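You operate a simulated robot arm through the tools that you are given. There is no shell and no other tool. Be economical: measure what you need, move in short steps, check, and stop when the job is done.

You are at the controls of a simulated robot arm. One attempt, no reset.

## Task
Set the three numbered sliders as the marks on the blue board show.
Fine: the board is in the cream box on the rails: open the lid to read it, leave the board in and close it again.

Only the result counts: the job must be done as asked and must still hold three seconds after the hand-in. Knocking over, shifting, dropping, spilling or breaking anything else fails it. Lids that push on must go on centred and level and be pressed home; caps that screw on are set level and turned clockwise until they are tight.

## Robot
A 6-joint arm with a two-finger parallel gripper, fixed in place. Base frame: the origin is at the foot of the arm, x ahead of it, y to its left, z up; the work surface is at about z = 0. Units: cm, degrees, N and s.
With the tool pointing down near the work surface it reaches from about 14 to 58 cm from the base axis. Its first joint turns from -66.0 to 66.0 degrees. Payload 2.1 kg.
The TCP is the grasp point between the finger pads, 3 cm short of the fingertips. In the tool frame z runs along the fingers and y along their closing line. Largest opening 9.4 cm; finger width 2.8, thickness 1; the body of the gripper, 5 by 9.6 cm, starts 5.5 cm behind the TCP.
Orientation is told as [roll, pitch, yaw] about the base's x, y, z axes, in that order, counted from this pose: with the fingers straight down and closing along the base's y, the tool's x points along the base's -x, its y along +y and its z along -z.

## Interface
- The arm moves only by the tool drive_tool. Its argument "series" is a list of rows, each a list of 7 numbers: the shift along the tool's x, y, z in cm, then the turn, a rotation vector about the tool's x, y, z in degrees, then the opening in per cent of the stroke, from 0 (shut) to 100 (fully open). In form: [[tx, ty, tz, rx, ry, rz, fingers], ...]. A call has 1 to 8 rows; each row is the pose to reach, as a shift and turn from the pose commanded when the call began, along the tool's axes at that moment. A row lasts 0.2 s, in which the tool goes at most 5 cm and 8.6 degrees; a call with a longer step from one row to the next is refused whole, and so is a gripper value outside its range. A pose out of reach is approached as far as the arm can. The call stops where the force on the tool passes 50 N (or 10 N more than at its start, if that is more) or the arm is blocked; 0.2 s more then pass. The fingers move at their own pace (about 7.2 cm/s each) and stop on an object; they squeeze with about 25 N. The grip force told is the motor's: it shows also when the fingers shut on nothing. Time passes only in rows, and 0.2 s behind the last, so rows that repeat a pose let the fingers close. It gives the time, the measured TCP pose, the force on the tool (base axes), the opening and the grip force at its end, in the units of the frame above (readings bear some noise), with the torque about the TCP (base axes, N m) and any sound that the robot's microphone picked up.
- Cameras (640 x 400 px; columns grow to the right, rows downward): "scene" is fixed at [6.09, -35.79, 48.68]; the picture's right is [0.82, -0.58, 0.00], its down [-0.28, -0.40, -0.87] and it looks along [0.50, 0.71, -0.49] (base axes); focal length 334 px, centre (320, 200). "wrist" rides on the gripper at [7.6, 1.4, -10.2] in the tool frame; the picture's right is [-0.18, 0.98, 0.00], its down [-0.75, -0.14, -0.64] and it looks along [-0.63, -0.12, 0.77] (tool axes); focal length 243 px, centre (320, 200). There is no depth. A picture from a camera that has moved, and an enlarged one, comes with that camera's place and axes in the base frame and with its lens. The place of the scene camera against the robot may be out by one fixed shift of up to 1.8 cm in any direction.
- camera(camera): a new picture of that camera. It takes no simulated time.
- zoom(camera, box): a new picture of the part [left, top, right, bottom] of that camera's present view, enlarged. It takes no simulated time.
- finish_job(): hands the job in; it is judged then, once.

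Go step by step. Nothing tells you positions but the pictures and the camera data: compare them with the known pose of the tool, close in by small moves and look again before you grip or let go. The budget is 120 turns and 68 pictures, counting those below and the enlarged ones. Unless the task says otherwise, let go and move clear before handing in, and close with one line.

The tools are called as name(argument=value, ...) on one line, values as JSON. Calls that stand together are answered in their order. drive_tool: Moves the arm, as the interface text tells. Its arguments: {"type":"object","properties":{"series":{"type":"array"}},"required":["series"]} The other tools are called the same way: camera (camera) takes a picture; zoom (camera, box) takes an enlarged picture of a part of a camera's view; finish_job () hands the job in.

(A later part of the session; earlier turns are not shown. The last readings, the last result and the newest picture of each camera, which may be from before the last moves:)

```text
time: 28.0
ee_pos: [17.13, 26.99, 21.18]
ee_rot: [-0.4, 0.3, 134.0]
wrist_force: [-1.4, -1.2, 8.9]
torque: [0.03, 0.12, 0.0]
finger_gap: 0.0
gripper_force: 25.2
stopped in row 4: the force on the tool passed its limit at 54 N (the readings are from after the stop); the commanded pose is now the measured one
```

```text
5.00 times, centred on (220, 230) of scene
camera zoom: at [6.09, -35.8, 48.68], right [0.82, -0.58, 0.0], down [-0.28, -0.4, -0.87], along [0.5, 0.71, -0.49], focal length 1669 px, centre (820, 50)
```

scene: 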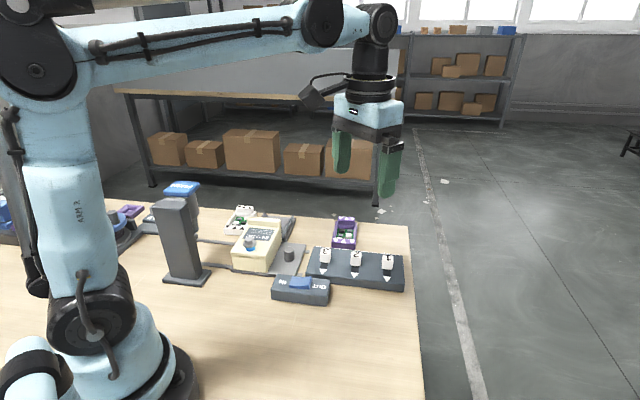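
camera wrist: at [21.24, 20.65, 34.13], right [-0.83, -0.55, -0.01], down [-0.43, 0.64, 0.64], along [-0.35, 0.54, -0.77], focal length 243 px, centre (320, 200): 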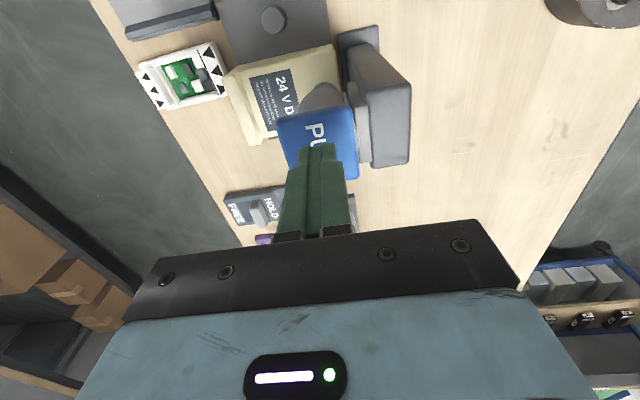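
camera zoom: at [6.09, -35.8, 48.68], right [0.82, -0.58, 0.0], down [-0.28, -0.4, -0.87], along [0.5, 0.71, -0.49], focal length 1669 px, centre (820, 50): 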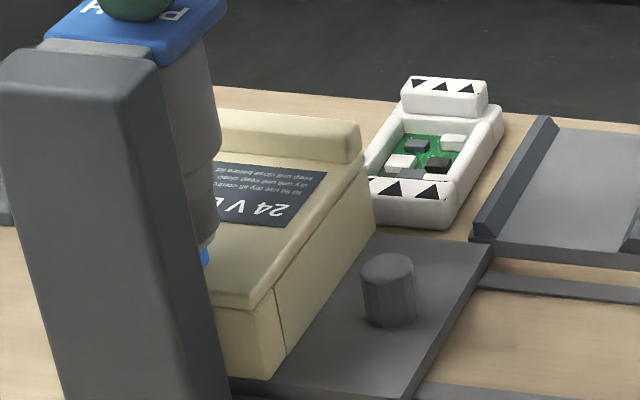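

drive_tool(series=[[0, 0, -1, 0, 0, 0, 0], [0, 0, -4, 0, 0, 0, 0], [3, 0, -6, 0, 0, 0, 0], [6, 0, -6, 0, 0, 0, 0], [7, -3, -6, 0, 0, 0, 0]])

camera(camera="wrist")

zoom(camera="scene", box=[160, 170, 280, 270])

```text
time: 29.2
ee_pos: [24.33, 24.18, 27.29]
ee_rot: [-0.4, 0.3, 134.1]
wrist_force: [-0.5, -0.4, -0.2]
torque: [0.0, -0.03, 0.01]
finger_gap: 0.01
gripper_force: 25.1
```

```text
24 pictures are left
camera wrist: at [28.41, 17.61, 37.57], right [-0.83, -0.55, -0.01], down [-0.43, 0.64, 0.64], along [-0.35, 0.54, -0.77], focal length 243 px, centre (320, 200)
```

wrist: 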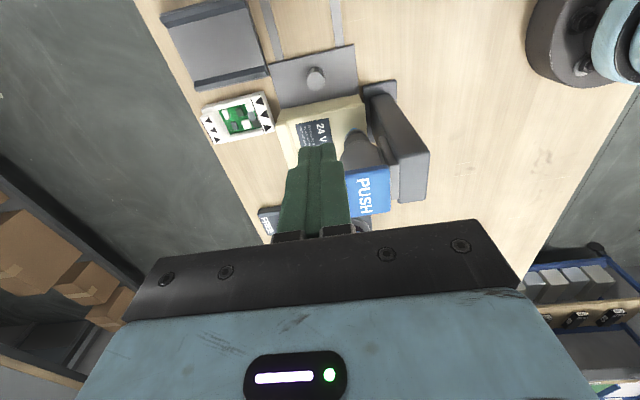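

```text
4.00 times, centred on (220, 220) of scene
camera zoom: at [6.09, -35.8, 48.68], right [0.82, -0.58, 0.0], down [-0.28, -0.4, -0.87], along [0.5, 0.71, -0.49], focal length 1335 px, centre (720, 120)
```

zoom: 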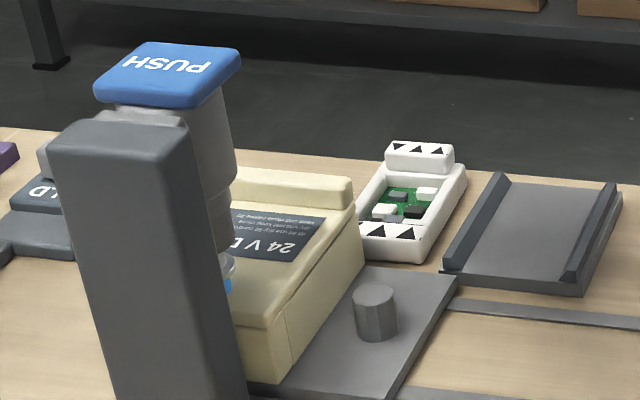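

No sound was heard and the screw is hidden. I'll press again with a gentler, longer hold.

drive_tool(series=[[-3, 1, 0, 0, 0, 0, 0], [-7, 3, 0, 0, 0, 0, 0], [-7, 3, 3, 0, 0, 0, 0], [-7, 3, 5, 0, 0, 0, 0], [-7, 3, 5.8, 0, 0, 0, 0], [-7, 3, 6.0, 0, 0, 0, 0], [-7, 3, 6.02, 0, 0, 0, 0], [-7, 3, 6.02, 0, 0, 0, 0]])

drive_tool(series=[[0, 0, 0.02, 0, 0, 0, 0], [0, 0, 0.04, 0, 0, 0, 0], [0, 0, 0.04, 0, 0, 0, 0], [0, 0, 0.04, 0, 0, 0, 0], [0, 0, 0.04, 0, 0, 0, 0], [0, 0, 0.04, 0, 0, 0, 0], [0, 0, 0.04, 0, 0, 0, 0], [0, 0, 0.04, 0, 0, 0, 0]])

```text
time: 31.0
ee_pos: [17.23, 26.96, 21.12]
ee_rot: [-0.3, 0.1, 134.2]
wrist_force: [-3.7, 1.2, 7.8]
torque: [0.12, 0.19, -0.01]
finger_gap: 0.0
gripper_force: 24.7
```

```text
time: 32.0
ee_pos: [17.17, 26.96, 21.14]
ee_rot: [-0.3, 0.2, 134.1]
wrist_force: [-0.3, -0.9, 8.4]
torque: [0.01, 0.12, 0.03]
finger_gap: 0.0
gripper_force: 25.2
stopped in row 4: the force on the tool passed its limit at 50 N (the readings are from after the stop); the commanded pose is now the measured one
```

drive_tool(series=[[0, 0, 0, 0, 0, 0, 0], [0, 0, 0, 0, 0, 0, 0], [0, 0, 0, 0, 0, 0, 0], [0, 0, 0, 0, 0, 0, 0], [0, 0, 0, 0, 0, 0, 0], [0, 0, 0, 0, 0, 0, 0], [0, 0, 0, 0, 0, 0, 0], [0, 0, 0, 0, 0, 0, 0]])

zoom(camera="scene", box=[190, 210, 250, 260])

```text
time: 33.8
ee_pos: [17.1, 26.94, 21.22]
ee_rot: [-0.3, 0.2, 134.1]
wrist_force: [-0.8, -3.6, 22.7]
torque: [0.08, 0.28, 0.14]
finger_gap: 0.0
gripper_force: 25.1
```

```text
8.00 times, centred on (220, 235) of scene
camera zoom: at [6.09, -35.8, 48.67], right [0.82, -0.58, 0.0], down [-0.28, -0.4, -0.87], along [0.5, 0.71, -0.49], focal length 2671 px, centre (1120, -80)
```

zoom: 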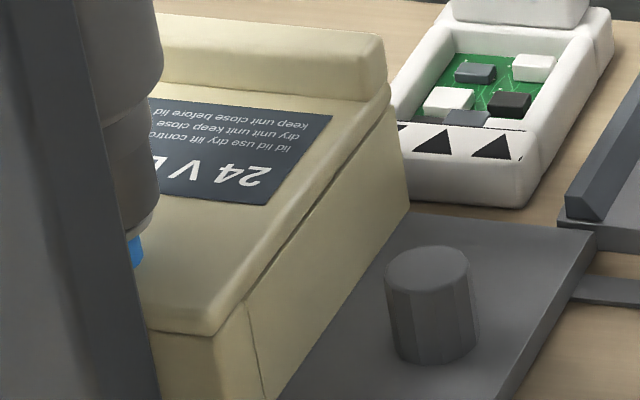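

The socket now covers the screw head. I'll lift, go back behind the knob, enter low, and slide the carriage back out to see the result.

drive_tool(series=[[0, 0, -2, 0, 0, 0, 0], [0, 0, -6, 0, 0, 0, 0], [4.2, -1, -7, 0, 0, 0, 20], [8.5, -2.5, -7, 0, 0, 0, 50], [12.9, -4, -7, 0, 0, 0, 50], [12.9, -4, -3, 0, 0, 0, 50], [12.9, -4, 2, 0, 0, 0, 50], [12.9, -4, 6, 0, 0, 0, 50]])

drive_tool(series=[[0, 0, 3, 0, 0, 0, 50], [0, 0, 6, 0, 0, 0, 50], [0, 0, 8, 0, 0, 0, 50], [0, 0, 8, 0, 0, 0, 50]])

camera(camera="wrist")

```text
time: 35.6
ee_pos: [29.17, 20.43, 14.92]
ee_rot: [-0.3, 0.1, 134.1]
wrist_force: [0.2, -0.6, 0.1]
torque: [0.04, 0.0, -0.01]
finger_gap: 4.69
gripper_force: 0.0
```

```text
time: 36.6
ee_pos: [29.1, 20.69, 7.24]
ee_rot: [-0.3, 0.2, 134.1]
wrist_force: [-0.5, 0.5, -0.3]
torque: [0.01, 0.01, 0.0]
finger_gap: 4.7
gripper_force: 0.1
```

```text
21 pictures are left
camera wrist: at [33.34, 14.13, 17.51], right [-0.83, -0.55, -0.01], down [-0.43, 0.64, 0.64], along [-0.35, 0.54, -0.77], focal length 243 px, centre (320, 200)
```

wrist: 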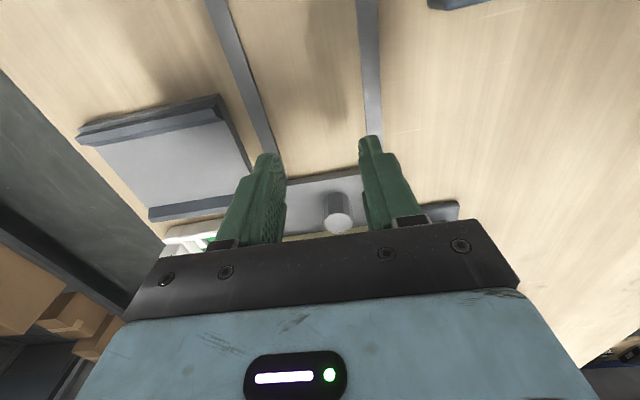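

drive_tool(series=[[0, 0.4, 1.4, 0, 0, 0, 50], [0, 0.4, 2.6, 0, 0, 0, 50], [-1.5, 0.4, 2.6, 0, 0, 0, 50], [-3.3, 0.4, 2.6, 0, 0, 0, 50], [-5.1, 0.4, 2.6, 0, 0, 0, 50], [-5.1, 0.4, 2.6, 0, 0, 0, 0], [-5.1, 0.4, 2.6, 0, 0, 0, 0], [-5.1, 0.4, 2.6, 0, 0, 0, 0]])

drive_tool(series=[[0.8, 0, 0, 0, 0, 0, 0], [1.6, 0, 0, 0, 0, 0, 0], [2.4, 0, 0, 0, 0, 0, 0], [3.2, 0, 0, 0, 0, 0, 0]])

```text
time: 38.4
ee_pos: [25.48, 23.98, 4.54]
ee_rot: [-0.4, 0.1, 134.1]
wrist_force: [7.8, 10.2, -6.0]
torque: [-0.61, 0.06, -0.18]
finger_gap: 2.36
gripper_force: 45.1
```

```text
time: 39.4
ee_pos: [27.75, 21.78, 4.54]
ee_rot: [-0.6, 0.2, 134.0]
wrist_force: [17.4, 18.7, 9.0]
torque: [0.02, 0.48, -0.44]
finger_gap: 2.35
gripper_force: 44.7
```

drive_tool(series=[[0.8, -0.15, 0, 0, 0, 0, 0], [1.6, -0.17, 0, 0, 0, 0, 0], [2.4, -0.19, 0, 0, 0, 0, 0], [3.2, -0.2, 0, 0, 0, 0, 0]])

zoom(camera="scene", box=[190, 195, 310, 295])

```text
time: 40.4
ee_pos: [29.92, 19.52, 4.58]
ee_rot: [-0.4, 0.2, 134.1]
wrist_force: [14.3, 17.3, -34.1]
torque: [-0.2, 0.26, -0.44]
finger_gap: 2.34
gripper_force: 45.0
```

```text
4.00 times, centred on (250, 245) of scene
camera zoom: at [6.1, -35.79, 48.68], right [0.82, -0.58, 0.0], down [-0.28, -0.4, -0.87], along [0.5, 0.71, -0.49], focal length 1335 px, centre (600, 20)
```

zoom: 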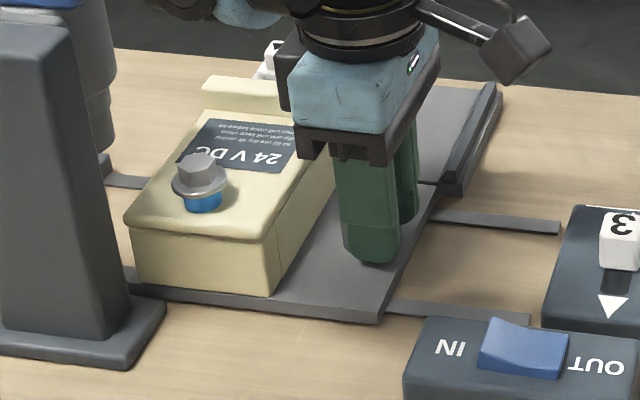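

The screw looks much as before. I'll finish moving the carriage back, release and inspect the box close up.

drive_tool(series=[[0.8, -0.12, 0.1, 0, 0, 0, 0], [1.6, -0.14, 0.1, 0, 0, 0, 0], [2.4, -0.16, 0.1, 0, 0, 0, 0], [3.2, -0.18, 0.1, 0, 0, 0, 0], [4.0, -0.2, 0.1, 0, 0, 0, 0], [4.8, -0.2, 0.1, 0, 0, 0, 0]])

drive_tool(series=[[0, 0, 0, 0, 0, 0, 50], [0, 0, 0, 0, 0, 0, 50], [0, 0, -3, 0, 0, 0, 50], [0, 0, -7, 0, 0, 0, 50], [4, 1, -9, 0, 0, 0, 50], [8, 1.5, -9, 0, 0, 0, 100]])

zoom(camera="scene", box=[220, 200, 300, 280])

camera(camera="wrist")

```text
time: 41.8
ee_pos: [33.42, 16.19, 4.54]
ee_rot: [-0.2, 0.2, 134.1]
wrist_force: [2.0, 4.5, -4.9]
torque: [-0.88, -0.23, -0.11]
finger_gap: 2.34
gripper_force: 45.1
```

```text
time: 43.2
ee_pos: [37.89, 9.31, 13.62]
ee_rot: [-0.4, 0.2, 134.1]
wrist_force: [-0.5, -0.7, 0.0]
torque: [-0.03, 0.02, -0.01]
finger_gap: 9.43
gripper_force: 0.0
```

```text
5.00 times, centred on (260, 240) of scene
camera zoom: at [6.09, -35.79, 48.68], right [0.82, -0.58, 0.0], down [-0.28, -0.4, -0.87], along [0.5, 0.71, -0.49], focal length 1669 px, centre (620, 0)
```

zoom: 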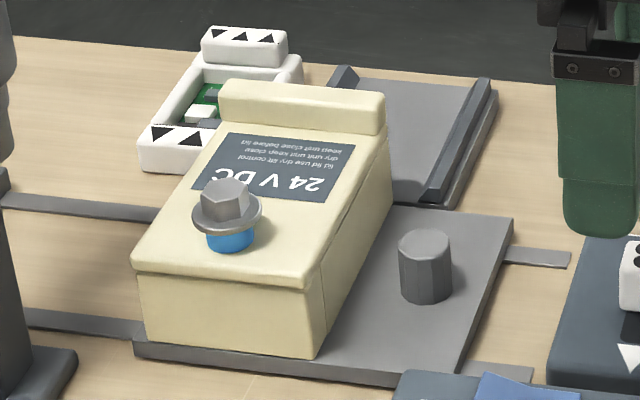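

```text
18 pictures are left
camera wrist: at [42.11, 2.85, 23.95], right [-0.83, -0.55, -0.01], down [-0.43, 0.64, 0.64], along [-0.35, 0.54, -0.77], focal length 243 px, centre (320, 200)
```

wrist: 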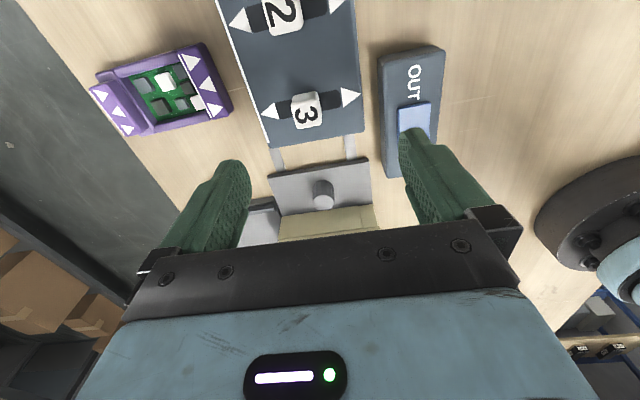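

I'll try the lid's raised bar (around (30.6, 23.9)): hover over it and look.

drive_tool(series=[[-4, -1, -2, 0, 0, 0, 60], [-8, -2.4, -2.4, 0, 0, 0, 60], [-12, -3.7, -2.4, 0, 0, 0, 60], [-15.6, -4.9, -1.4, 0, 0, 0, 60], [-15.6, -4.9, -0.5, 0, 0, 0, 60]])

camera(camera="wrist")

```text
time: 44.4
ee_pos: [30.34, 24.21, 14.03]
ee_rot: [-0.3, 0.2, 134.1]
wrist_force: [0.3, -0.3, 0.1]
torque: [0.02, 0.02, 0.03]
finger_gap: 5.66
gripper_force: 0.1
```

```text
17 pictures are left
camera wrist: at [34.61, 17.74, 24.39], right [-0.83, -0.55, -0.01], down [-0.43, 0.64, 0.64], along [-0.35, 0.54, -0.77], focal length 243 px, centre (320, 200)
```

wrist: 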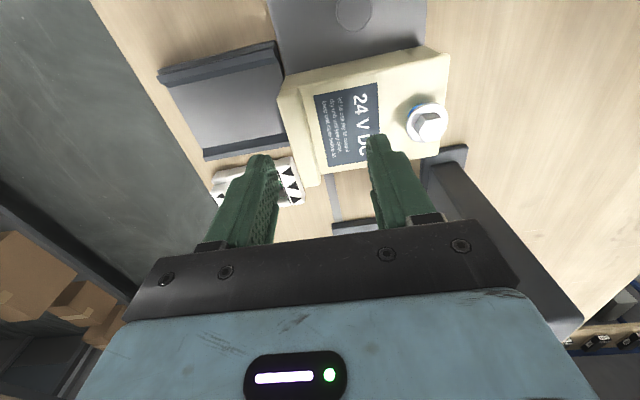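

drive_tool(series=[[0.6, -1.3, 0, 0, 0, 0, 50], [0.6, -1.3, 2, 0, 0, 0, 50], [0.6, -1.3, 3.2, 0, 0, 0, 50], [0.6, -1.3, 3.6, 0, 0, 0, 50], [0.6, -1.3, 3.6, 0, 0, 0, 50]])

zoom(camera="scene", box=[220, 190, 320, 280])

```text
time: 45.6
ee_pos: [32.04, 24.69, 10.62]
ee_rot: [-0.4, 0.2, 134.2]
wrist_force: [0.5, -0.5, 0.0]
torque: [-0.02, 0.03, 0.01]
finger_gap: 4.75
gripper_force: 0.1
```

```text
4.44 times, centred on (270, 235) of scene
camera zoom: at [6.09, -35.79, 48.68], right [0.82, -0.58, 0.0], down [-0.28, -0.4, -0.87], along [0.5, 0.71, -0.49], focal length 1484 px, centre (542, 44)
```

zoom: 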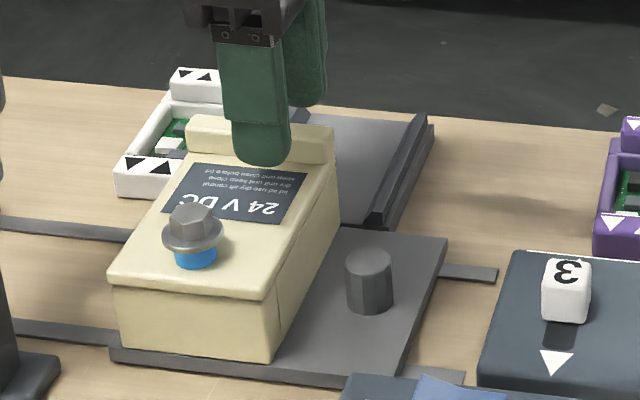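

drive_tool(series=[[0, 0, 0.4, 0, 0, 0, 50], [0, 0, 0.8, 0, 0, 0, 50], [0, 0, 0.8, 0, 0, 0, 0], [0, 0, 0.8, 0, 0, 0, 0], [0, 0, 0.8, 0, 0, 0, 0]])

```text
time: 46.8
ee_pos: [31.91, 24.5, 9.68]
ee_rot: [-0.3, 0.2, 134.3]
wrist_force: [0.8, -0.3, -1.4]
torque: [-0.14, 0.18, 1.34]
finger_gap: 1.59
gripper_force: 45.0
```

The bar is gripped (1.6 cm). I'll lift gently to test whether the lid is free.

drive_tool(series=[[0, 0, -0.1, 0, 0, 0, 0], [0, 0, -0.2, 0, 0, 0, 0], [0, 0, -0.3, 0, 0, 0, 0], [0, 0, -0.3, 0, 0, 0, 0]])

```text
time: 47.8
ee_pos: [31.81, 24.53, 9.78]
ee_rot: [-0.3, 0.2, 134.1]
wrist_force: [0.5, -0.5, -41.5]
torque: [-0.18, 0.04, 1.25]
finger_gap: 1.59
gripper_force: 45.1
```

The lid is still held. I'll release the bar and check the screw itself by hovering over it.

drive_tool(series=[[0, 0, 0.3, 0, 0, 0, 0], [0, 0, 0.2, 0, 0, 0, 50], [0, 0, 0.2, 0, 0, 0, 50], [0, 0, -3.5, 0, 0, 0, 50], [0, 3, -4.5, 0, 0, 0, 50], [0, 6, -4.5, 0, 0, 0, 50], [0, 8.9, -4.5, 0, 0, 0, 50], [0, 8.9, -4.5, 0, 0, 0, 50]])

camera(camera="wrist")

```text
time: 49.6
ee_pos: [25.5, 18.29, 14.33]
ee_rot: [-0.3, 0.2, 134.1]
wrist_force: [0.2, 0.0, 0.3]
torque: [0.0, 0.03, 0.01]
finger_gap: 4.7
gripper_force: 0.0
```

```text
15 pictures are left
camera wrist: at [29.61, 11.79, 24.67], right [-0.83, -0.55, -0.01], down [-0.43, 0.64, 0.64], along [-0.35, 0.54, -0.77], focal length 243 px, centre (320, 200)
```

wrist: 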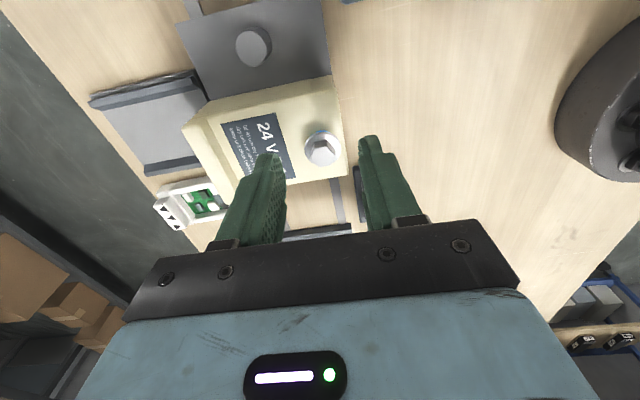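

drive_tool(series=[[-1.2, 0.3, 0, 0, 0, 0, 50], [-1.2, 0.3, 2, 0, 0, 0, 50], [-1.2, 0.3, 3.2, 0, 0, 0, 50], [-1.2, 0.3, 3.2, 0, 0, 0, 50]])

zoom(camera="wrist", box=[240, 100, 400, 230])

```text
time: 50.6
ee_pos: [24.51, 19.01, 11.15]
ee_rot: [-0.4, 0.1, 134.1]
wrist_force: [-0.2, 1.2, -0.6]
torque: [-0.03, -0.02, 0.01]
finger_gap: 4.72
gripper_force: 0.0
```

```text
3.08 times, centred on (320, 165) of wrist
camera zoom: at [28.62, 12.58, 21.45], right [-0.83, -0.55, -0.01], down [-0.43, 0.64, 0.64], along [-0.35, 0.54, -0.77], focal length 746 px, centre (320, 308)
```

zoom: 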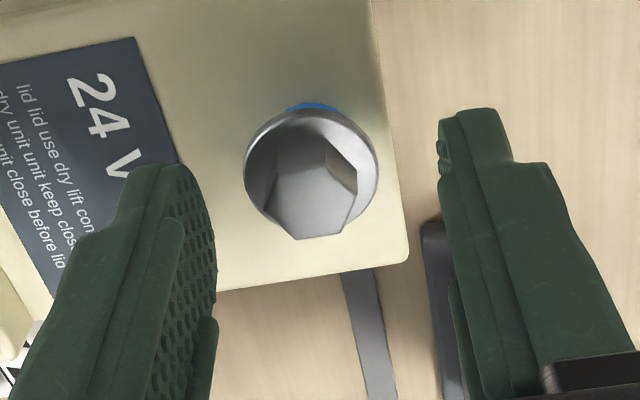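

drive_tool(series=[[-0.4, -0.15, 0, 0, 0, 0, 50], [-0.4, -0.15, 0.6, 0, 0, 0, 50], [-0.4, -0.15, 0.6, 0, 0, 0, 0], [-0.4, -0.15, 0.6, 0, 0, 0, 0], [-0.4, -0.15, 0.6, 0, 0, 0, 0], [-0.4, -0.15, 0.6, 0, 0, 0, 0]])

```text
time: 52.0
ee_pos: [24.09, 19.47, 10.54]
ee_rot: [-0.3, 0.1, 134.1]
wrist_force: [0.7, 2.3, -0.5]
torque: [-0.19, 0.11, -0.05]
finger_gap: 1.81
gripper_force: 45.1
```

The hex is gripped (1.8 cm). I'll try a small counter-clockwise turn to feel whether it is loose.

drive_tool(series=[[0, 0, 0, 0, 0, -3, 0], [0, 0, 0, 0, 0, -6, 0], [0, 0, 0, 0, 0, -9, 0], [0, 0, 0, 0, 0, -12, 0]])

```text
time: 53.0
ee_pos: [24.24, 19.35, 10.52]
ee_rot: [-0.2, 0.1, 146.1]
wrist_force: [2.1, -0.8, -1.1]
torque: [-0.06, 0.38, -0.09]
finger_gap: 1.8
gripper_force: 45.0
```

It turns with almost no torque. I'll try lifting gently.

drive_tool(series=[[0, 0, -0.15, 0, 0, 0, 0], [0, 0, -0.3, 0, 0, 0, 0], [0, 0, -0.5, 0, 0, 0, 0], [0, 0, -0.8, 0, 0, 0, 0]])

zoom(camera="scene", box=[220, 190, 320, 280])

```text
time: 54.0
ee_pos: [24.08, 19.2, 11.28]
ee_rot: [-0.3, 0.2, 146.2]
wrist_force: [1.0, 1.5, -33.9]
torque: [0.03, 0.06, 0.19]
finger_gap: 1.8
gripper_force: 45.0
```

```text
4.44 times, centred on (270, 235) of scene
camera zoom: at [6.1, -35.79, 48.68], right [0.82, -0.58, 0.0], down [-0.28, -0.4, -0.87], along [0.5, 0.71, -0.49], focal length 1484 px, centre (542, 44)
```

zoom: 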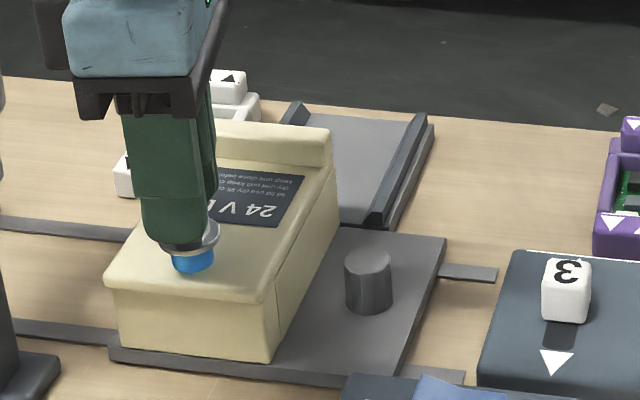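

The screw turns easily but does not lift, while the lid stays. I'll lower, and turn further counter-clockwise watching torque and vertical force.

drive_tool(series=[[0, 0, 0, 0, 0, 0, 25], [0, 0, 0.6, 0, 0, 0, 30], [0, 0, 0.6, 0, 0, 8, 30], [0, 0, 0.6, 0, 0, 12, 30], [0, 0, 0.6, 0, 0, 12, 0], [0, 0, 0.6, 0, 0, 12, 0], [0, 0, 0.6, 0, 0, 12, 0]])

drive_tool(series=[[0, 0, 0, 0, 0, -6, 0], [0, 0, 0, 0, 0, -12, 0], [0, 0, 0, 0, 0, -18, 0], [0, 0, 0, 0, 0, -24, 0], [0, 0, 0, 0, 0, -30, 0], [0, 0, 0, 0, 0, -36, 0], [0, 0, 0, 0, 0, -42, 0], [0, 0, 0, 0, 0, -48, 0]])

```text
time: 55.6
ee_pos: [24.32, 19.4, 10.74]
ee_rot: [-0.4, 0.2, 134.1]
wrist_force: [1.1, 2.0, 0.2]
torque: [-0.11, 0.06, -0.07]
finger_gap: 1.83
gripper_force: 44.5
```

```text
time: 57.4
ee_pos: [24.25, 19.36, 10.77]
ee_rot: [-0.1, 0.3, -177.7]
wrist_force: [2.1, 0.1, 10.8]
torque: [-0.19, 0.23, -0.22]
finger_gap: 1.84
gripper_force: 45.1
```

drive_tool(series=[[0, 0, 0, 0, 0, -8, 0], [0, 0, 0, 0, 0, -16, 0], [0, 0, 0, 0, 0, -24, 0], [0, 0, 0, 0, 0, -32, 0], [0, 0, 0, 0, 0, -40, 0], [0, 0, 0, 0, 0, -48, 0], [0, 0, 0, 0, 0, -56, 0], [0, 0, 0, 0, 0, -64, 0]])

```text
time: 58.5
ee_pos: [22.13, 21.4, 10.87]
ee_rot: [1.4, 0.4, -142.1]
wrist_force: [9.6, -9.5, 0.7]
torque: [0.94, 1.1, 0.08]
finger_gap: 1.8
gripper_force: 44.6
out of reach, approached as far as the arm can: row 4, 5
stopped in row 5: the force on the tool passed its limit at 113 N (the readings are from after the stop); the commanded pose is now the measured one
```

The wrist reached its limit and dragged the carriage slightly along the rail. I'll release, lift and look.

drive_tool(series=[[0, 0, 0, 0, 0, 0, 30], [0, 0, 0, 0, 0, 0, 40], [0, 0, -2, 0, 0, 0, 50], [0, 0, -6, 0, 0, 0, 50], [0, 0, -8, 0, 0, 8, 50], [0, 0, -8, 0, 0, 16, 50], [0, 0, -8, 0, 0, 24, 50], [0, 0, -8, 0, 0, 32, 50]])

zoom(camera="scene", box=[150, 170, 310, 290])

```text
time: 60.3
ee_pos: [21.87, 21.65, 18.85]
ee_rot: [1.0, 0.9, -174.1]
wrist_force: [0.7, -0.1, 0.2]
torque: [-0.02, 0.0, -0.01]
finger_gap: 4.71
gripper_force: 0.1
```

```text
3.33 times, centred on (230, 230) of scene
camera zoom: at [6.09, -35.79, 48.68], right [0.82, -0.58, 0.0], down [-0.28, -0.4, -0.87], along [0.5, 0.71, -0.49], focal length 1113 px, centre (620, 100)
```

zoom: 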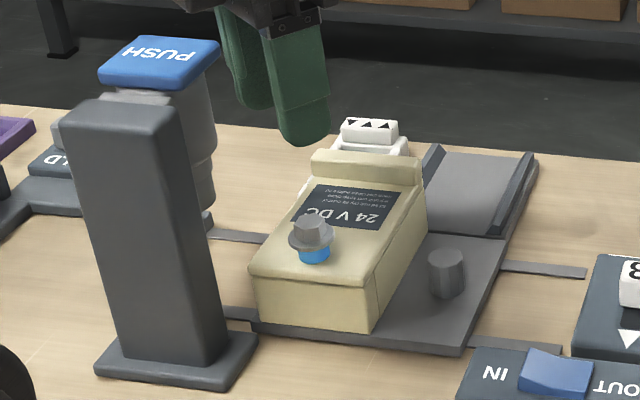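

Nothing is disturbed, only the carriage moved 3 cm along its rail. I suspect the carriage wasn't tight against its stop, so I'll push it home with closed fingers on the knob and retry the driver with a longer steady press.

drive_tool(series=[[1.6, 1, 0, 0, 0, 8, 30], [3.2, 2, 0, 0, 0, 16, 0], [4.8, 3.1, 0, 0, 0, 24, 0], [6.4, 4.1, 0, 0, 0, 32, 0], [8, 5.2, 0, 0, 0, 40, 0], [9.6, 6.2, 0, 0, 0, 48, 0], [11.1, 7.2, 0, 0, 0, 52, 0]])

drive_tool(series=[[0, 0, 4, 0, 0, 0, 0], [0, 0, 8, 0, 0, 0, 0], [0, 0, 11, 0, 0, 0, 0], [0, 0, 11, 0, 0, 0, 0]])

zoom(camera="wrist", box=[220, 90, 420, 230])

```text
time: 61.9
ee_pos: [33.68, 15.69, 19.22]
ee_rot: [-0.1, 1.4, 134.0]
wrist_force: [-0.1, -0.5, -0.1]
torque: [-0.02, 0.02, 0.01]
finger_gap: 0.0
gripper_force: 24.9
```

```text
time: 62.9
ee_pos: [33.95, 15.43, 8.16]
ee_rot: [-0.1, 1.3, 134.0]
wrist_force: [-0.3, 0.3, -0.1]
torque: [-0.01, 0.01, -0.02]
finger_gap: 0.0
gripper_force: 25.1
```

```text
2.86 times, centred on (320, 160) of wrist
camera zoom: at [37.86, 9.21, 18.59], right [-0.83, -0.55, -0.01], down [-0.43, 0.65, 0.62], along [-0.34, 0.52, -0.78], focal length 693 px, centre (320, 314)
```

zoom: 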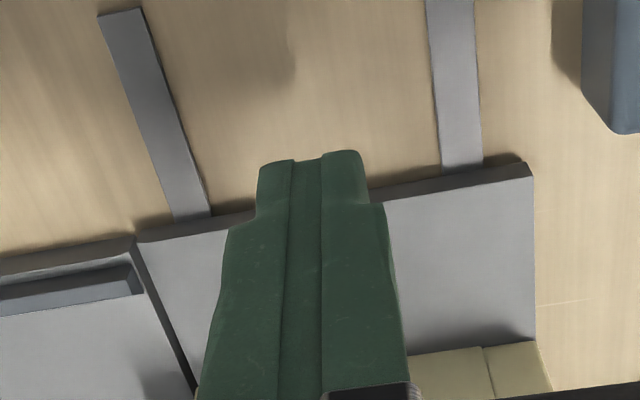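

drive_tool(series=[[0.3, 0, 2, 0, 0, 0, 0], [0.3, 0, 3.2, 0, 0, 0, 0], [-0.7, 0, 3.2, 0, 0, 0, 0], [-1.7, 0, 3.2, 0, 0, 0, 0], [-2.7, 0, 3.2, 0, 0, 0, 0], [-3.7, 0, 3.2, 0, 0, 0, 0], [-4.7, 0, 3.2, 0, 0, 0, 0], [-5.7, 0, 3.2, 0, 0, 0, 0]])

drive_tool(series=[[-0.8, 0, 0, 0, 0, 0, 0], [-1.6, 0, 0, 0, 0, 0, 0], [-2.4, 0, 0, 0, 0, 0, 0], [-3.2, 0, 0, 0, 0, 0, 0], [-4, 0, 0, 0, 0, 0, 0], [-4.8, 0, 0, 0, 0, 0, 0], [-5.4, 0, 0, 0, 0, 0, 0], [-6, 0, 0, 0, 0, 0, 0]])

```text
time: 64.7
ee_pos: [29.87, 19.37, 4.75]
ee_rot: [-0.1, 1.3, 134.0]
wrist_force: [0.3, 0.0, 0.6]
torque: [0.05, -0.02, -0.01]
finger_gap: 0.0
gripper_force: 24.8
```

```text
time: 66.5
ee_pos: [26.46, 23.21, 4.77]
ee_rot: [0.0, 2.5, 133.5]
wrist_force: [0.8, -2.7, 1.0]
torque: [0.0, -0.01, 0.0]
finger_gap: 0.01
gripper_force: 24.7
stopped in row 8: the force on the tool passed its limit at 56 N (the readings are from after the stop); the commanded pose is now the measured one
```

The stop was reached at 56 N, seemingly a bit further than before. I'll nudge once more, then retreat, rise and look.

drive_tool(series=[[-0.1, 0, 0, 0, 0, 0, 0], [-0.2, 0, 0, 0, 0, 0, 0], [-0.3, 0, 0, 0, 0, 0, 0], [0, 0, 0, 0, 0, 0, 0]])

drive_tool(series=[[2, 0, 0, 0, 0, 0, 0], [6, 0, -1, 0, 0, 0, 0], [8, 0, -5, 0, 0, 0, 0], [8, 0, -10, 0, 0, 0, 0], [8, 0, -15, 0, 0, 0, 0], [6, 2, -19.5, 0, 0, 0, 0], [2, 3, -22.5, 0, 0, 0, 0]])

zoom(camera="scene", box=[150, 170, 280, 280])

```text
time: 67.5
ee_pos: [26.37, 23.28, 4.81]
ee_rot: [-0.1, 2.6, 133.6]
wrist_force: [7.5, -13.7, -4.4]
torque: [-0.18, -0.11, 0.08]
finger_gap: 0.0
gripper_force: 25.0
```

```text
refused: row 6 steps farther than a row can; nothing moved
```

```text
3.64 times, centred on (215, 225) of scene
camera zoom: at [6.09, -35.79, 48.68], right [0.82, -0.58, 0.0], down [-0.28, -0.4, -0.87], along [0.5, 0.71, -0.49], focal length 1214 px, centre (702, 109)
```

zoom: 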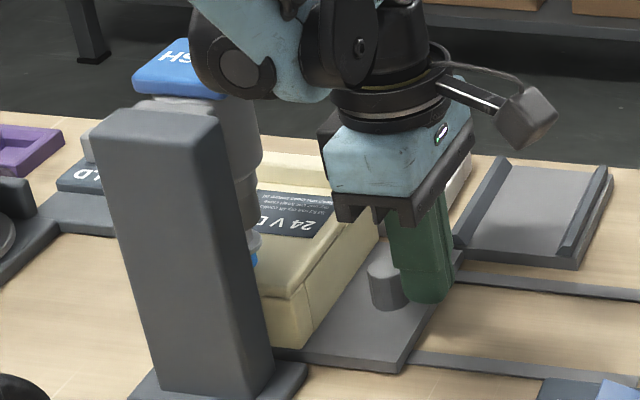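

The carriage is at the same home spot. The force grew during my earlier holds, which suggests the screw was rising, so I'll press again for longer while yielding.

drive_tool(series=[[2, 0, 0, 0, 0, 0, 0], [6, 0, -1, 0, 0, 0, 0], [8, 0, -5, 0, 0, 0, 0], [8, 0, -9.8, 0, 0, 0, 0], [8, 0, -14.6, 0, 0, 0, 0], [7, 1, -19, 0, 0, 0, 0], [4, 2, -22, 0, -2, 0, 0]])

```text
time: 69.1
ee_pos: [27.14, 19.41, 26.85]
ee_rot: [-0.1, 0.6, 133.5]
wrist_force: [0.1, -0.7, -0.6]
torque: [0.02, 0.03, 0.0]
finger_gap: 0.03
gripper_force: 24.9
```

drive_tool(series=[[-4, 0.7, 0, 0, 0, 0, 0], [-8, 1.4, 0, 0, 0, 0, 0], [-12.4, 2, 0, 0, 0, 0, 0], [-12.4, 2, 3, 0, 0, 0, 0], [-12.4, 2, 4.5, 0, 0, 0, 0], [-12.4, 2, 5.2, 0, 0, 0, 0], [-12.4, 2, 5.5, 0, 0, 0, 0], [-12.4, 2, 5.6, 0, 0, 0, 0]])

drive_tool(series=[[0, 0, 0, 0, 0, 0, 0], [0, 0, 0, 0, 0, 0, 0], [0, 0, 0, 0, 0, 0, 0], [0, 0, 0, 0, 0, 0, 0]])

```text
time: 70.9
ee_pos: [17.01, 27.3, 21.16]
ee_rot: [0.0, 0.4, 133.6]
wrist_force: [-4.7, -3.4, 27.5]
torque: [0.17, 0.39, -0.13]
finger_gap: 0.0
gripper_force: 24.9
```

```text
time: 71.9
ee_pos: [17.05, 27.27, 21.25]
ee_rot: [0.0, 0.4, 133.6]
wrist_force: [-11.1, -4.0, 44.1]
torque: [0.33, 0.79, -0.13]
finger_gap: 0.0
gripper_force: 25.0
```

drive_tool(series=[[0, 0, -0.05, 0, 0, 0, 0], [0, 0, -0.05, 0, 0, 0, 0], [0, 0, -0.05, 0, 0, 0, 0], [0, 0, -0.05, 0, 0, 0, 0], [0, 0, -0.05, 0, 0, 0, 0], [0, 0, -0.1, 0, 0, 0, 0], [0, 0, -0.1, 0, 0, 0, 0], [0, 0, -0.1, 0, 0, 0, 0]])

drive_tool(series=[[0, 0, 0, 0, 0, 0, 0], [0, 0, 0, 0, 0, 0, 0], [0, 0, 0, 0, 0, 0, 0], [0, 0, 0, 0, 0, 0, 0], [0, 0, 0, 0, 0, 0, 0], [0, 0, 0, 0, 0, 0, 0], [0, 0, 0, 0, 0, 0, 0], [0, 0, 0, 0, 0, 0, 0]])

```text
time: 73.7
ee_pos: [17.01, 27.25, 21.19]
ee_rot: [-0.2, 0.4, 133.6]
wrist_force: [-11.9, 1.8, 25.3]
torque: [0.29, 0.59, 0.12]
finger_gap: 0.03
gripper_force: 25.0
```

```text
time: 75.5
ee_pos: [17.04, 27.24, 21.09]
ee_rot: [-0.1, 0.5, 133.6]
wrist_force: [-3.8, 6.3, 17.3]
torque: [0.35, 0.31, -0.02]
finger_gap: 0.0
gripper_force: 25.3
```

I held for 5 s. Without spending a picture, I'll test the lid at its bar again right here (bar expected near (23.6, 33.1)).

drive_tool(series=[[0, 0, -2, 0, 0, 0, 0], [0, 0, -6, 0, 0, 0, 0], [0.1, -3, -7, 0, 0, 0, 20], [0.2, -6, -7, 0, 0, 0, 50], [0.3, -8.8, -7, 0, 0, 0, 50], [0.3, -8.8, -3, 0, 0, 0, 50], [0.3, -8.8, 1, 0, 0, 0, 50], [0.3, -8.8, 4.5, 0, 0, 0, 50]])

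drive_tool(series=[[0, 0, 3, 0, 0, 0, 50], [0, 0, 5, 0, 0, 0, 50], [0, 0, 6.5, 0, 0, 0, 50], [0, 0, 6.9, 0, 0, 0, 50], [0, 0, 6.9, 0, 0, 0, 0], [0, 0, 6.9, 0, 0, 0, 0], [0, 0, 6.9, 0, 0, 0, 0]])

```text
time: 77.3
ee_pos: [23.69, 33.18, 16.73]
ee_rot: [0.0, 0.5, 133.6]
wrist_force: [-0.5, -0.5, -0.5]
torque: [0.01, 0.02, 0.03]
finger_gap: 4.71
gripper_force: 0.0
```

```text
time: 78.9
ee_pos: [23.64, 32.96, 9.78]
ee_rot: [-0.2, 0.5, 133.7]
wrist_force: [3.3, -2.2, -9.1]
torque: [0.02, 0.22, 1.33]
finger_gap: 1.59
gripper_force: 45.8
```

drive_tool(series=[[0, 0, -0.1, 0, 0, 0, 0], [0, 0, -0.2, 0, 0, 0, 0], [0, 0, -0.3, 0, 0, 0, 0], [0, 0, -0.3, 0, 0, 0, 0]])

```text
time: 79.9
ee_pos: [23.64, 33.04, 10.15]
ee_rot: [0.0, 0.5, 133.6]
wrist_force: [-0.7, 2.2, -42.6]
torque: [0.15, 0.12, 1.26]
finger_gap: 1.62
gripper_force: 45.2
```

drive_tool(series=[[0, 0, -0.2, 0, 0, 0, 0], [0, 0, -0.4, 0, 0, 0, 0], [0, 0, -0.4, 0, 0, 0, 0]])

zoom(camera="scene", box=[180, 180, 280, 270])

```text
time: 80.7
ee_pos: [23.76, 32.98, 10.53]
ee_rot: [0.0, 0.6, 133.6]
wrist_force: [1.5, 0.8, -41.6]
torque: [0.0, 0.03, 1.23]
finger_gap: 1.62
gripper_force: 45.1
```

```text
4.44 times, centred on (230, 225) of scene
camera zoom: at [6.1, -35.78, 48.69], right [0.82, -0.58, 0.0], down [-0.28, -0.4, -0.87], along [0.5, 0.71, -0.49], focal length 1484 px, centre (720, 89)
```

zoom: 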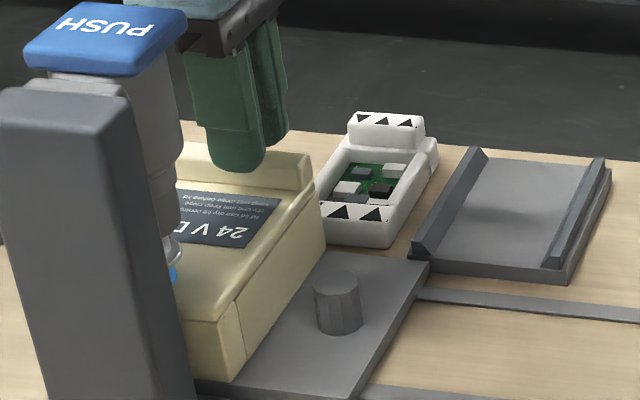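

The lid is still held, so I suspect the driver isn't aligned or not triggering. I'll release and look at the socket and screw from a low angle.

drive_tool(series=[[0, 0, 0, 0, 0, 0, 50], [0, 0, 0, 0, 0, 0, 50], [0, 0, -4, 0, 0, 0, 50], [0, 0, -8, 0, 0, 0, 20], [4, 0, -9.5, 0, 0, 0, 0], [7.3, 2, -9.5, 0, 0, 0, 0], [7.3, 5.1, -9.5, 0, 0, 0, 0]])

drive_tool(series=[[0, 0, 0, 0, -8, 0, 0], [0, 0, 2, 0, -16, 0, 0], [0, 0, 4, 0, -24, 0, 0], [0, 0, 6, 0, -32, 0, 0], [0, 0, 8, 0, -35, 0, 0]])

zoom(camera="wrist", box=[330, 110, 450, 220])

```text
time: 82.3
ee_pos: [24.8, 24.4, 20.1]
ee_rot: [-0.1, 0.5, 133.6]
wrist_force: [-0.3, 0.1, -0.4]
torque: [-0.01, 0.03, -0.05]
finger_gap: 0.0
gripper_force: 25.1
```

```text
time: 83.5
ee_pos: [24.91, 24.27, 12.17]
ee_rot: [-0.1, -34.6, 133.6]
wrist_force: [-0.6, -0.2, 0.6]
torque: [-0.03, 0.02, 0.03]
finger_gap: 0.01
gripper_force: 24.9
```

```text
3.64 times, centred on (390, 165) of wrist
camera zoom: at [32.21, 14.55, 16.34], right [-0.82, -0.57, 0.1], down [-0.07, 0.28, 0.96], along [-0.57, 0.77, -0.27], focal length 882 px, centre (66, 327)
```

zoom: 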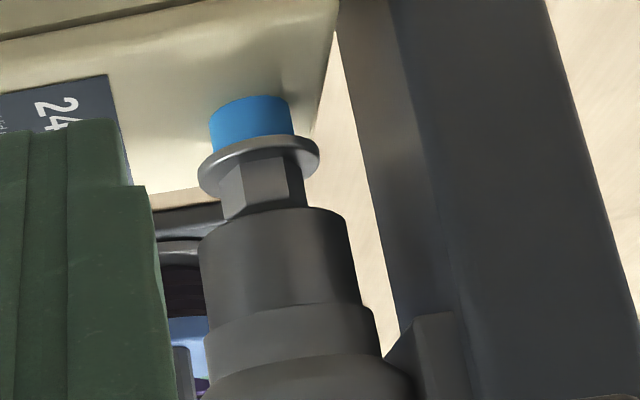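

The socket sits right above the hex and looks aligned. I'll test whether the lid slides instead of lifts: re-grip the bar and push along the box's length.

drive_tool(series=[[-2.3, 0, -3.3, 0, 8, 0, 0], [-4.6, 0, -6.6, 0, 16, 0, 0], [-4.6, 0, -6.6, 0, 24, 0, 0], [-4.6, 0, -6.6, 0, 32, 0, 0], [-4.6, 0, -6.6, 0, 35.1, 0, 0]])

```text
time: 84.7
ee_pos: [24.9, 24.15, 20.13]
ee_rot: [-0.1, 0.6, 133.6]
wrist_force: [0.6, -0.3, 0.6]
torque: [-0.03, 0.02, 0.02]
finger_gap: 0.0
gripper_force: 24.8
```

drive_tool(series=[[0, -3, 0, 0, 0, 0, 30], [-2, -5.2, 0, 0, 0, 0, 50], [-6, -5.2, 0, 0, 0, 0, 50], [-7.3, -5.2, 3, 0, 0, 0, 50], [-7.3, -5.2, 7, 0, 0, 0, 50], [-7.3, -5.2, 10.4, 0, 0, 0, 50], [-7.3, -5.2, 10.4, 0, 0, 0, 0], [-7.3, -5.2, 10.4, 0, 0, 0, 0]])

drive_tool(series=[[0, 0, 0, 0, 0, 0, 0], [0, -0.1, 0, 0, 0, 0, 0], [0, -0.2, 0, 0, 0, 0, 0], [0, -0.3, 0, 0, 0, 0, 0], [0, -0.4, 0, 0, 0, 0, 0]])

```text
time: 86.5
ee_pos: [23.66, 33.04, 9.6]
ee_rot: [0.0, 0.6, 133.7]
wrist_force: [2.8, 0.4, -8.9]
torque: [0.04, 0.1, 1.07]
finger_gap: 1.62
gripper_force: 44.7
```

```text
time: 87.7
ee_pos: [23.95, 33.26, 9.55]
ee_rot: [0.5, 0.6, 133.6]
wrist_force: [-23.3, -19.8, -35.5]
torque: [-0.01, 0.44, 1.3]
finger_gap: 1.61
gripper_force: 44.9
```

drive_tool(series=[[0, -0.15, 0, 0, 0, 0, 0], [0, -0.3, 0, 0, 0, 0, 0], [0, -0.3, 0, 0, 0, 0, 0]])

```text
time: 88.3
ee_pos: [23.8, 33.28, 9.52]
ee_rot: [1.0, 0.8, 133.9]
wrist_force: [-3.9, -1.6, -4.4]
torque: [0.02, -0.35, 1.38]
finger_gap: 1.61
gripper_force: 45.3
stopped in row 2: the force on the tool passed its limit at 58 N (the readings are from after the stop); the commanded pose is now the measured one
```

The lid is firmly locked, so the screw is really holding it. I want to see whether the carriage truly touches its end stop; I'll release, rise and look down there.

drive_tool(series=[[0, 0, 0, 0, 0, 0, 50], [0, 0, 0, 0, 0, 0, 50], [0, 0, -4, 0, 0, 0, 50], [0, -1, -8, 0, 0, 0, 20], [0, -3, -11, 0, 0, 0, 0], [0, -3, -11, 0, 0, 0, 0]])

zoom(camera="wrist", box=[240, 70, 460, 220])

```text
time: 89.7
ee_pos: [26.21, 35.48, 20.57]
ee_rot: [1.0, 0.7, 133.6]
wrist_force: [-0.1, 0.2, 0.7]
torque: [-0.02, 0.0, 0.02]
finger_gap: 0.0
gripper_force: 25.0
```

```text
2.67 times, centred on (350, 145) of wrist
camera zoom: at [30.48, 29.12, 30.9], right [-0.84, -0.55, 0.01], down [-0.42, 0.66, 0.63], along [-0.35, 0.52, -0.78], focal length 647 px, centre (240, 347)
```

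zoom: 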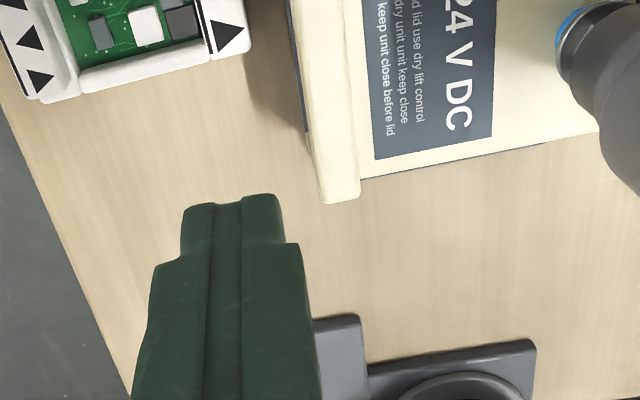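

The carriage is at its stop (no gap to be seen). Perhaps the rocker works the other way round, so I'll press its IN side and try PUSH again, listening for the driver.

drive_tool(series=[[3.4, 2.5, 0, 0, 0, 0, 0], [6.8, 5, 0, 0, 0, 0, 0], [10.2, 7.5, 0, 0, 0, 0, 0], [13.6, 10, 0, 0, 0, 0, 0], [17, 12.7, 1, 0, 0, 0, 0], [20.4, 15.2, 3, 0, 0, 0, 0], [23.3, 17.5, 5, 0, 0, 0, 0], [23.3, 17.5, 8, 0, 0, 0, 0]])

```text
time: 91.5
ee_pos: [29.65, 6.23, 13.15]
ee_rot: [1.0, 0.7, 133.7]
wrist_force: [-1.0, -0.4, -0.4]
torque: [0.0, 0.0, 0.03]
finger_gap: 0.01
gripper_force: 24.8
```

drive_tool(series=[[-0.25, -0.15, 2, 0, 0, 0, 0], [-0.25, -0.15, 4, 0, 0, 0, 0], [-0.25, -0.15, 4.6, 0, 0, 0, 0], [-0.25, -0.15, 5.1, 0, 0, 0, 0], [-0.25, -0.15, 5.5, 0, 0, 0, 0], [-0.25, -0.15, 5.9, 0, 0, 0, 0], [-0.25, -0.15, 6.2, 0, 0, 0, 0], [-0.25, -0.15, 6.5, 0, 0, 0, 0]])

```text
time: 93.3
ee_pos: [29.5, 6.62, 6.92]
ee_rot: [1.1, 0.5, 133.6]
wrist_force: [-1.6, -0.7, 16.9]
torque: [-0.11, -0.2, 0.02]
finger_gap: 0.0
gripper_force: 25.3
heard: click
stopped in row 8: the force on the tool passed its limit at 78 N (the readings are from after the stop); the commanded pose is now the measured one
```

drive_tool(series=[[0, 0, -5, 0, 0, 0, 0], [0, 0, -10, 0, 0, 0, 0], [0, 0, -15, 0, 0, 0, 0], [0, 0, -20, 0, 0, 0, 0], [-4.5, -1, -20.5, 0, 0, 0, 0], [-9, -2, -20.5, 0, 0, 0, 0], [-13.5, -3, -20.5, 0, 0, 0, 0]])

drive_tool(series=[[-4.5, -1, 0, 0, 0, 0, 0], [-9, -2, 0, 0, 0, 0, 0], [-10, -2.2, 0, 0, 0, 0, 0]])

```text
time: 94.9
ee_pos: [22.17, 18.74, 27.2]
ee_rot: [1.0, 0.6, 133.6]
wrist_force: [0.1, -0.1, 0.3]
torque: [0.02, -0.01, 0.0]
finger_gap: 0.02
gripper_force: 25.4
```

```text
time: 95.7
ee_pos: [16.98, 27.49, 26.96]
ee_rot: [1.1, 0.6, 133.6]
wrist_force: [-0.1, -0.2, 0.2]
torque: [0.07, 0.03, 0.01]
finger_gap: 0.0
gripper_force: 25.5
```

drive_tool(series=[[0, 0.1, 3, 0, 0, 0, 0], [0, 0.1, 4.5, 0, 0, 0, 0], [0, 0.1, 5.2, 0, 0, 0, 0], [0, 0.1, 5.5, 0, 0, 0, 0], [0, 0.1, 5.7, 0, 0, 0, 0], [0, 0.1, 5.8, 0, 0, 0, 0], [0, 0.1, 5.8, 0, 0, 0, 0], [0, 0.1, 5.8, 0, 0, 0, 0]])

drive_tool(series=[[0, 0, 0, 0, 0, 0, 0], [0, 0, 0, 0, 0, 0, 0], [0, 0, 0, 0, 0, 0, 0], [0, 0, 0, 0, 0, 0, 0]])

```text
time: 97.5
ee_pos: [16.94, 27.41, 21.33]
ee_rot: [1.1, 0.6, 133.7]
wrist_force: [-0.6, 1.4, 1.1]
torque: [0.05, 0.03, 0.04]
finger_gap: 0.0
gripper_force: 25.3
```

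```text
time: 98.5
ee_pos: [17.08, 27.43, 21.27]
ee_rot: [1.1, 0.6, 133.6]
wrist_force: [-1.3, 0.2, 2.1]
torque: [0.03, 0.03, 0.0]
finger_gap: 0.0
gripper_force: 24.8
```

Here the cap is only being touched (2 N), so earlier I likely never pressed it through. I'll press in fine steps and watch force versus depth.

drive_tool(series=[[0, 0, 0.15, 0, 0, 0, 0], [0, 0, 0.3, 0, 0, 0, 0], [0, 0, 0.3, 0, 0, 0, 0]])

drive_tool(series=[[0, 0, 0.1, 0, 0, 0, 0], [0, 0, 0.2, 0, 0, 0, 0]])

```text
time: 99.3
ee_pos: [16.89, 27.47, 20.94]
ee_rot: [1.1, 0.6, 133.7]
wrist_force: [-0.5, -1.4, 3.9]
torque: [0.02, 0.04, 0.02]
finger_gap: 0.0
gripper_force: 24.9
```

```text
time: 99.9
ee_pos: [16.98, 27.43, 20.9]
ee_rot: [1.0, 0.6, 133.7]
wrist_force: [-2.3, 0.7, 5.0]
torque: [0.06, 0.2, 0.08]
finger_gap: 0.01
gripper_force: 25.2
```

It now goes deeper with little force. I continue down.

drive_tool(series=[[0, 0, 0.1, 0, 0, 0, 0], [0, 0, 0.2, 0, 0, 0, 0], [0, 0, 0.3, 0, 0, 0, 0], [0, 0, 0.4, 0, 0, 0, 0], [0, 0, 0.5, 0, 0, 0, 0], [0, 0, 0.6, 0, 0, 0, 0], [0, 0, 0.7, 0, 0, 0, 0], [0, 0, 0.8, 0, 0, 0, 0]])

```text
time: 101.0
ee_pos: [17.08, 27.43, 20.39]
ee_rot: [1.0, 0.7, 133.6]
wrist_force: [0.9, -1.5, 4.5]
torque: [0.03, 0.0, 0.02]
finger_gap: 0.0
gripper_force: 25.0
stopped in row 5: the force on the tool passed its limit at 53 N (the readings are from after the stop); the commanded pose is now the measured one
```

Depth bottomed 0.75 cm lower than with OUT: the driver does move the screw. I'll lift and look at the screw.

drive_tool(series=[[0, 0, -2, 0, 0, 0, 0], [0, 0, -6, 0, 0, 0, 0]])

zoom(camera="scene", box=[190, 200, 250, 260])

```text
time: 101.6
ee_pos: [17.4, 27.55, 26.5]
ee_rot: [1.1, 0.8, 133.6]
wrist_force: [-0.6, -0.8, 0.1]
torque: [-0.01, 0.0, 0.01]
finger_gap: 0.02
gripper_force: 25.1
```

```text
6.67 times, centred on (220, 230) of scene
camera zoom: at [6.09, -35.79, 48.68], right [0.82, -0.58, 0.0], down [-0.28, -0.4, -0.87], along [0.5, 0.71, -0.49], focal length 2226 px, centre (987, 0)
```

zoom: 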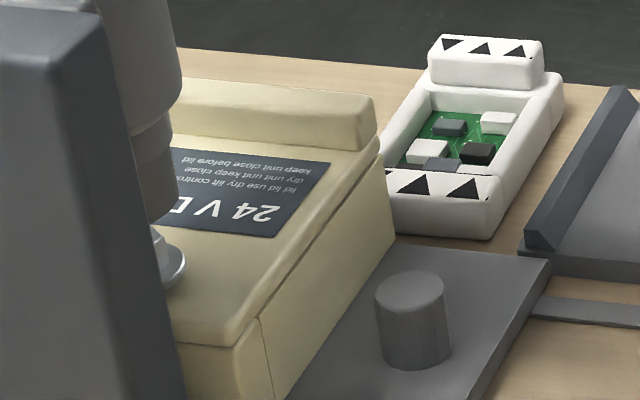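

The screw is now fully in (blue hidden); at the start it was already out. I'll test the lid's bar in this state too.

drive_tool(series=[[0.1, -3, 0, 0, 0, 0, 20], [0.2, -6, 0, 0, 0, 0, 50], [0.3, -8.6, 0, 0, 0, 0, 50], [0.3, -8.6, 4.5, 0, 0, 0, 50], [0.3, -8.6, 9, 0, 0, 0, 50], [0.3, -8.6, 13, 0, 0, 0, 50], [0.3, -8.6, 16.8, 0, 0, 0, 50], [0.3, -8.6, 16.8, 0, 0, 0, 50]])

drive_tool(series=[[0, 0, 0, 0, 0, 0, 0], [0, 0, 0, 0, 0, 0, 0], [0, 0, 0, 0, 0, 0, 0], [0, 0, 0, 0, 0, 0, 0], [0, 0, -0.2, 0, 0, 0, 0], [0, 0, -0.4, 0, 0, 0, 0], [0, 0, -0.4, 0, 0, 0, 0]])

```text
time: 103.4
ee_pos: [23.53, 33.09, 9.47]
ee_rot: [1.0, 0.7, 133.6]
wrist_force: [-0.1, -0.5, 0.4]
torque: [0.0, 0.03, 0.01]
finger_gap: 4.71
gripper_force: 0.0
```

```text
time: 105.0
ee_pos: [23.49, 33.01, 9.85]
ee_rot: [1.1, 0.7, 133.8]
wrist_force: [-0.2, 1.7, -41.6]
torque: [0.31, -0.09, 1.27]
finger_gap: 1.62
gripper_force: 45.2
```

The bar doesn't lift in either state. Next I'll switch back to OUT and follow the screw with only a light press, yielding upward, in case my stiff hold blocked its rise.

drive_tool(series=[[0, 0, 0, 0, 0, 0, 50], [0, 0, 0, 0, 0, 0, 50], [0, 0, -4, 0, 0, 0, 50], [0, 0, -8, 0, 0, 0, 20], [3.5, 1, -11, 0, 0, 0, 0], [7.5, 3, -11, 0, 0, 0, 0], [11.5, 5.5, -11, 0, 0, 0, 0], [15.5, 8, -11, 0, 0, 0, 0]])

drive_tool(series=[[3.5, 2, 0, 0, 0, 0, 0], [7, 4, 0, 0, 0, 0, 0], [10.5, 5.8, 0, 0, 0, 0, 0], [10.5, 5.8, 4, 0, 0, 0, 0], [10.5, 5.8, 8, 0, 0, 0, 0], [10.5, 5.8, 8, 0, 0, 0, 0]])

```text
time: 106.8
ee_pos: [28.28, 16.58, 20.97]
ee_rot: [1.1, 0.7, 133.7]
wrist_force: [-1.0, -0.6, 0.0]
torque: [-0.03, -0.02, -0.03]
finger_gap: 0.0
gripper_force: 25.0
```

```text
time: 108.2
ee_pos: [31.31, 4.64, 13.23]
ee_rot: [1.1, 0.6, 133.7]
wrist_force: [-0.2, 0.3, -1.0]
torque: [0.0, 0.0, -0.01]
finger_gap: 0.0
gripper_force: 24.6
```

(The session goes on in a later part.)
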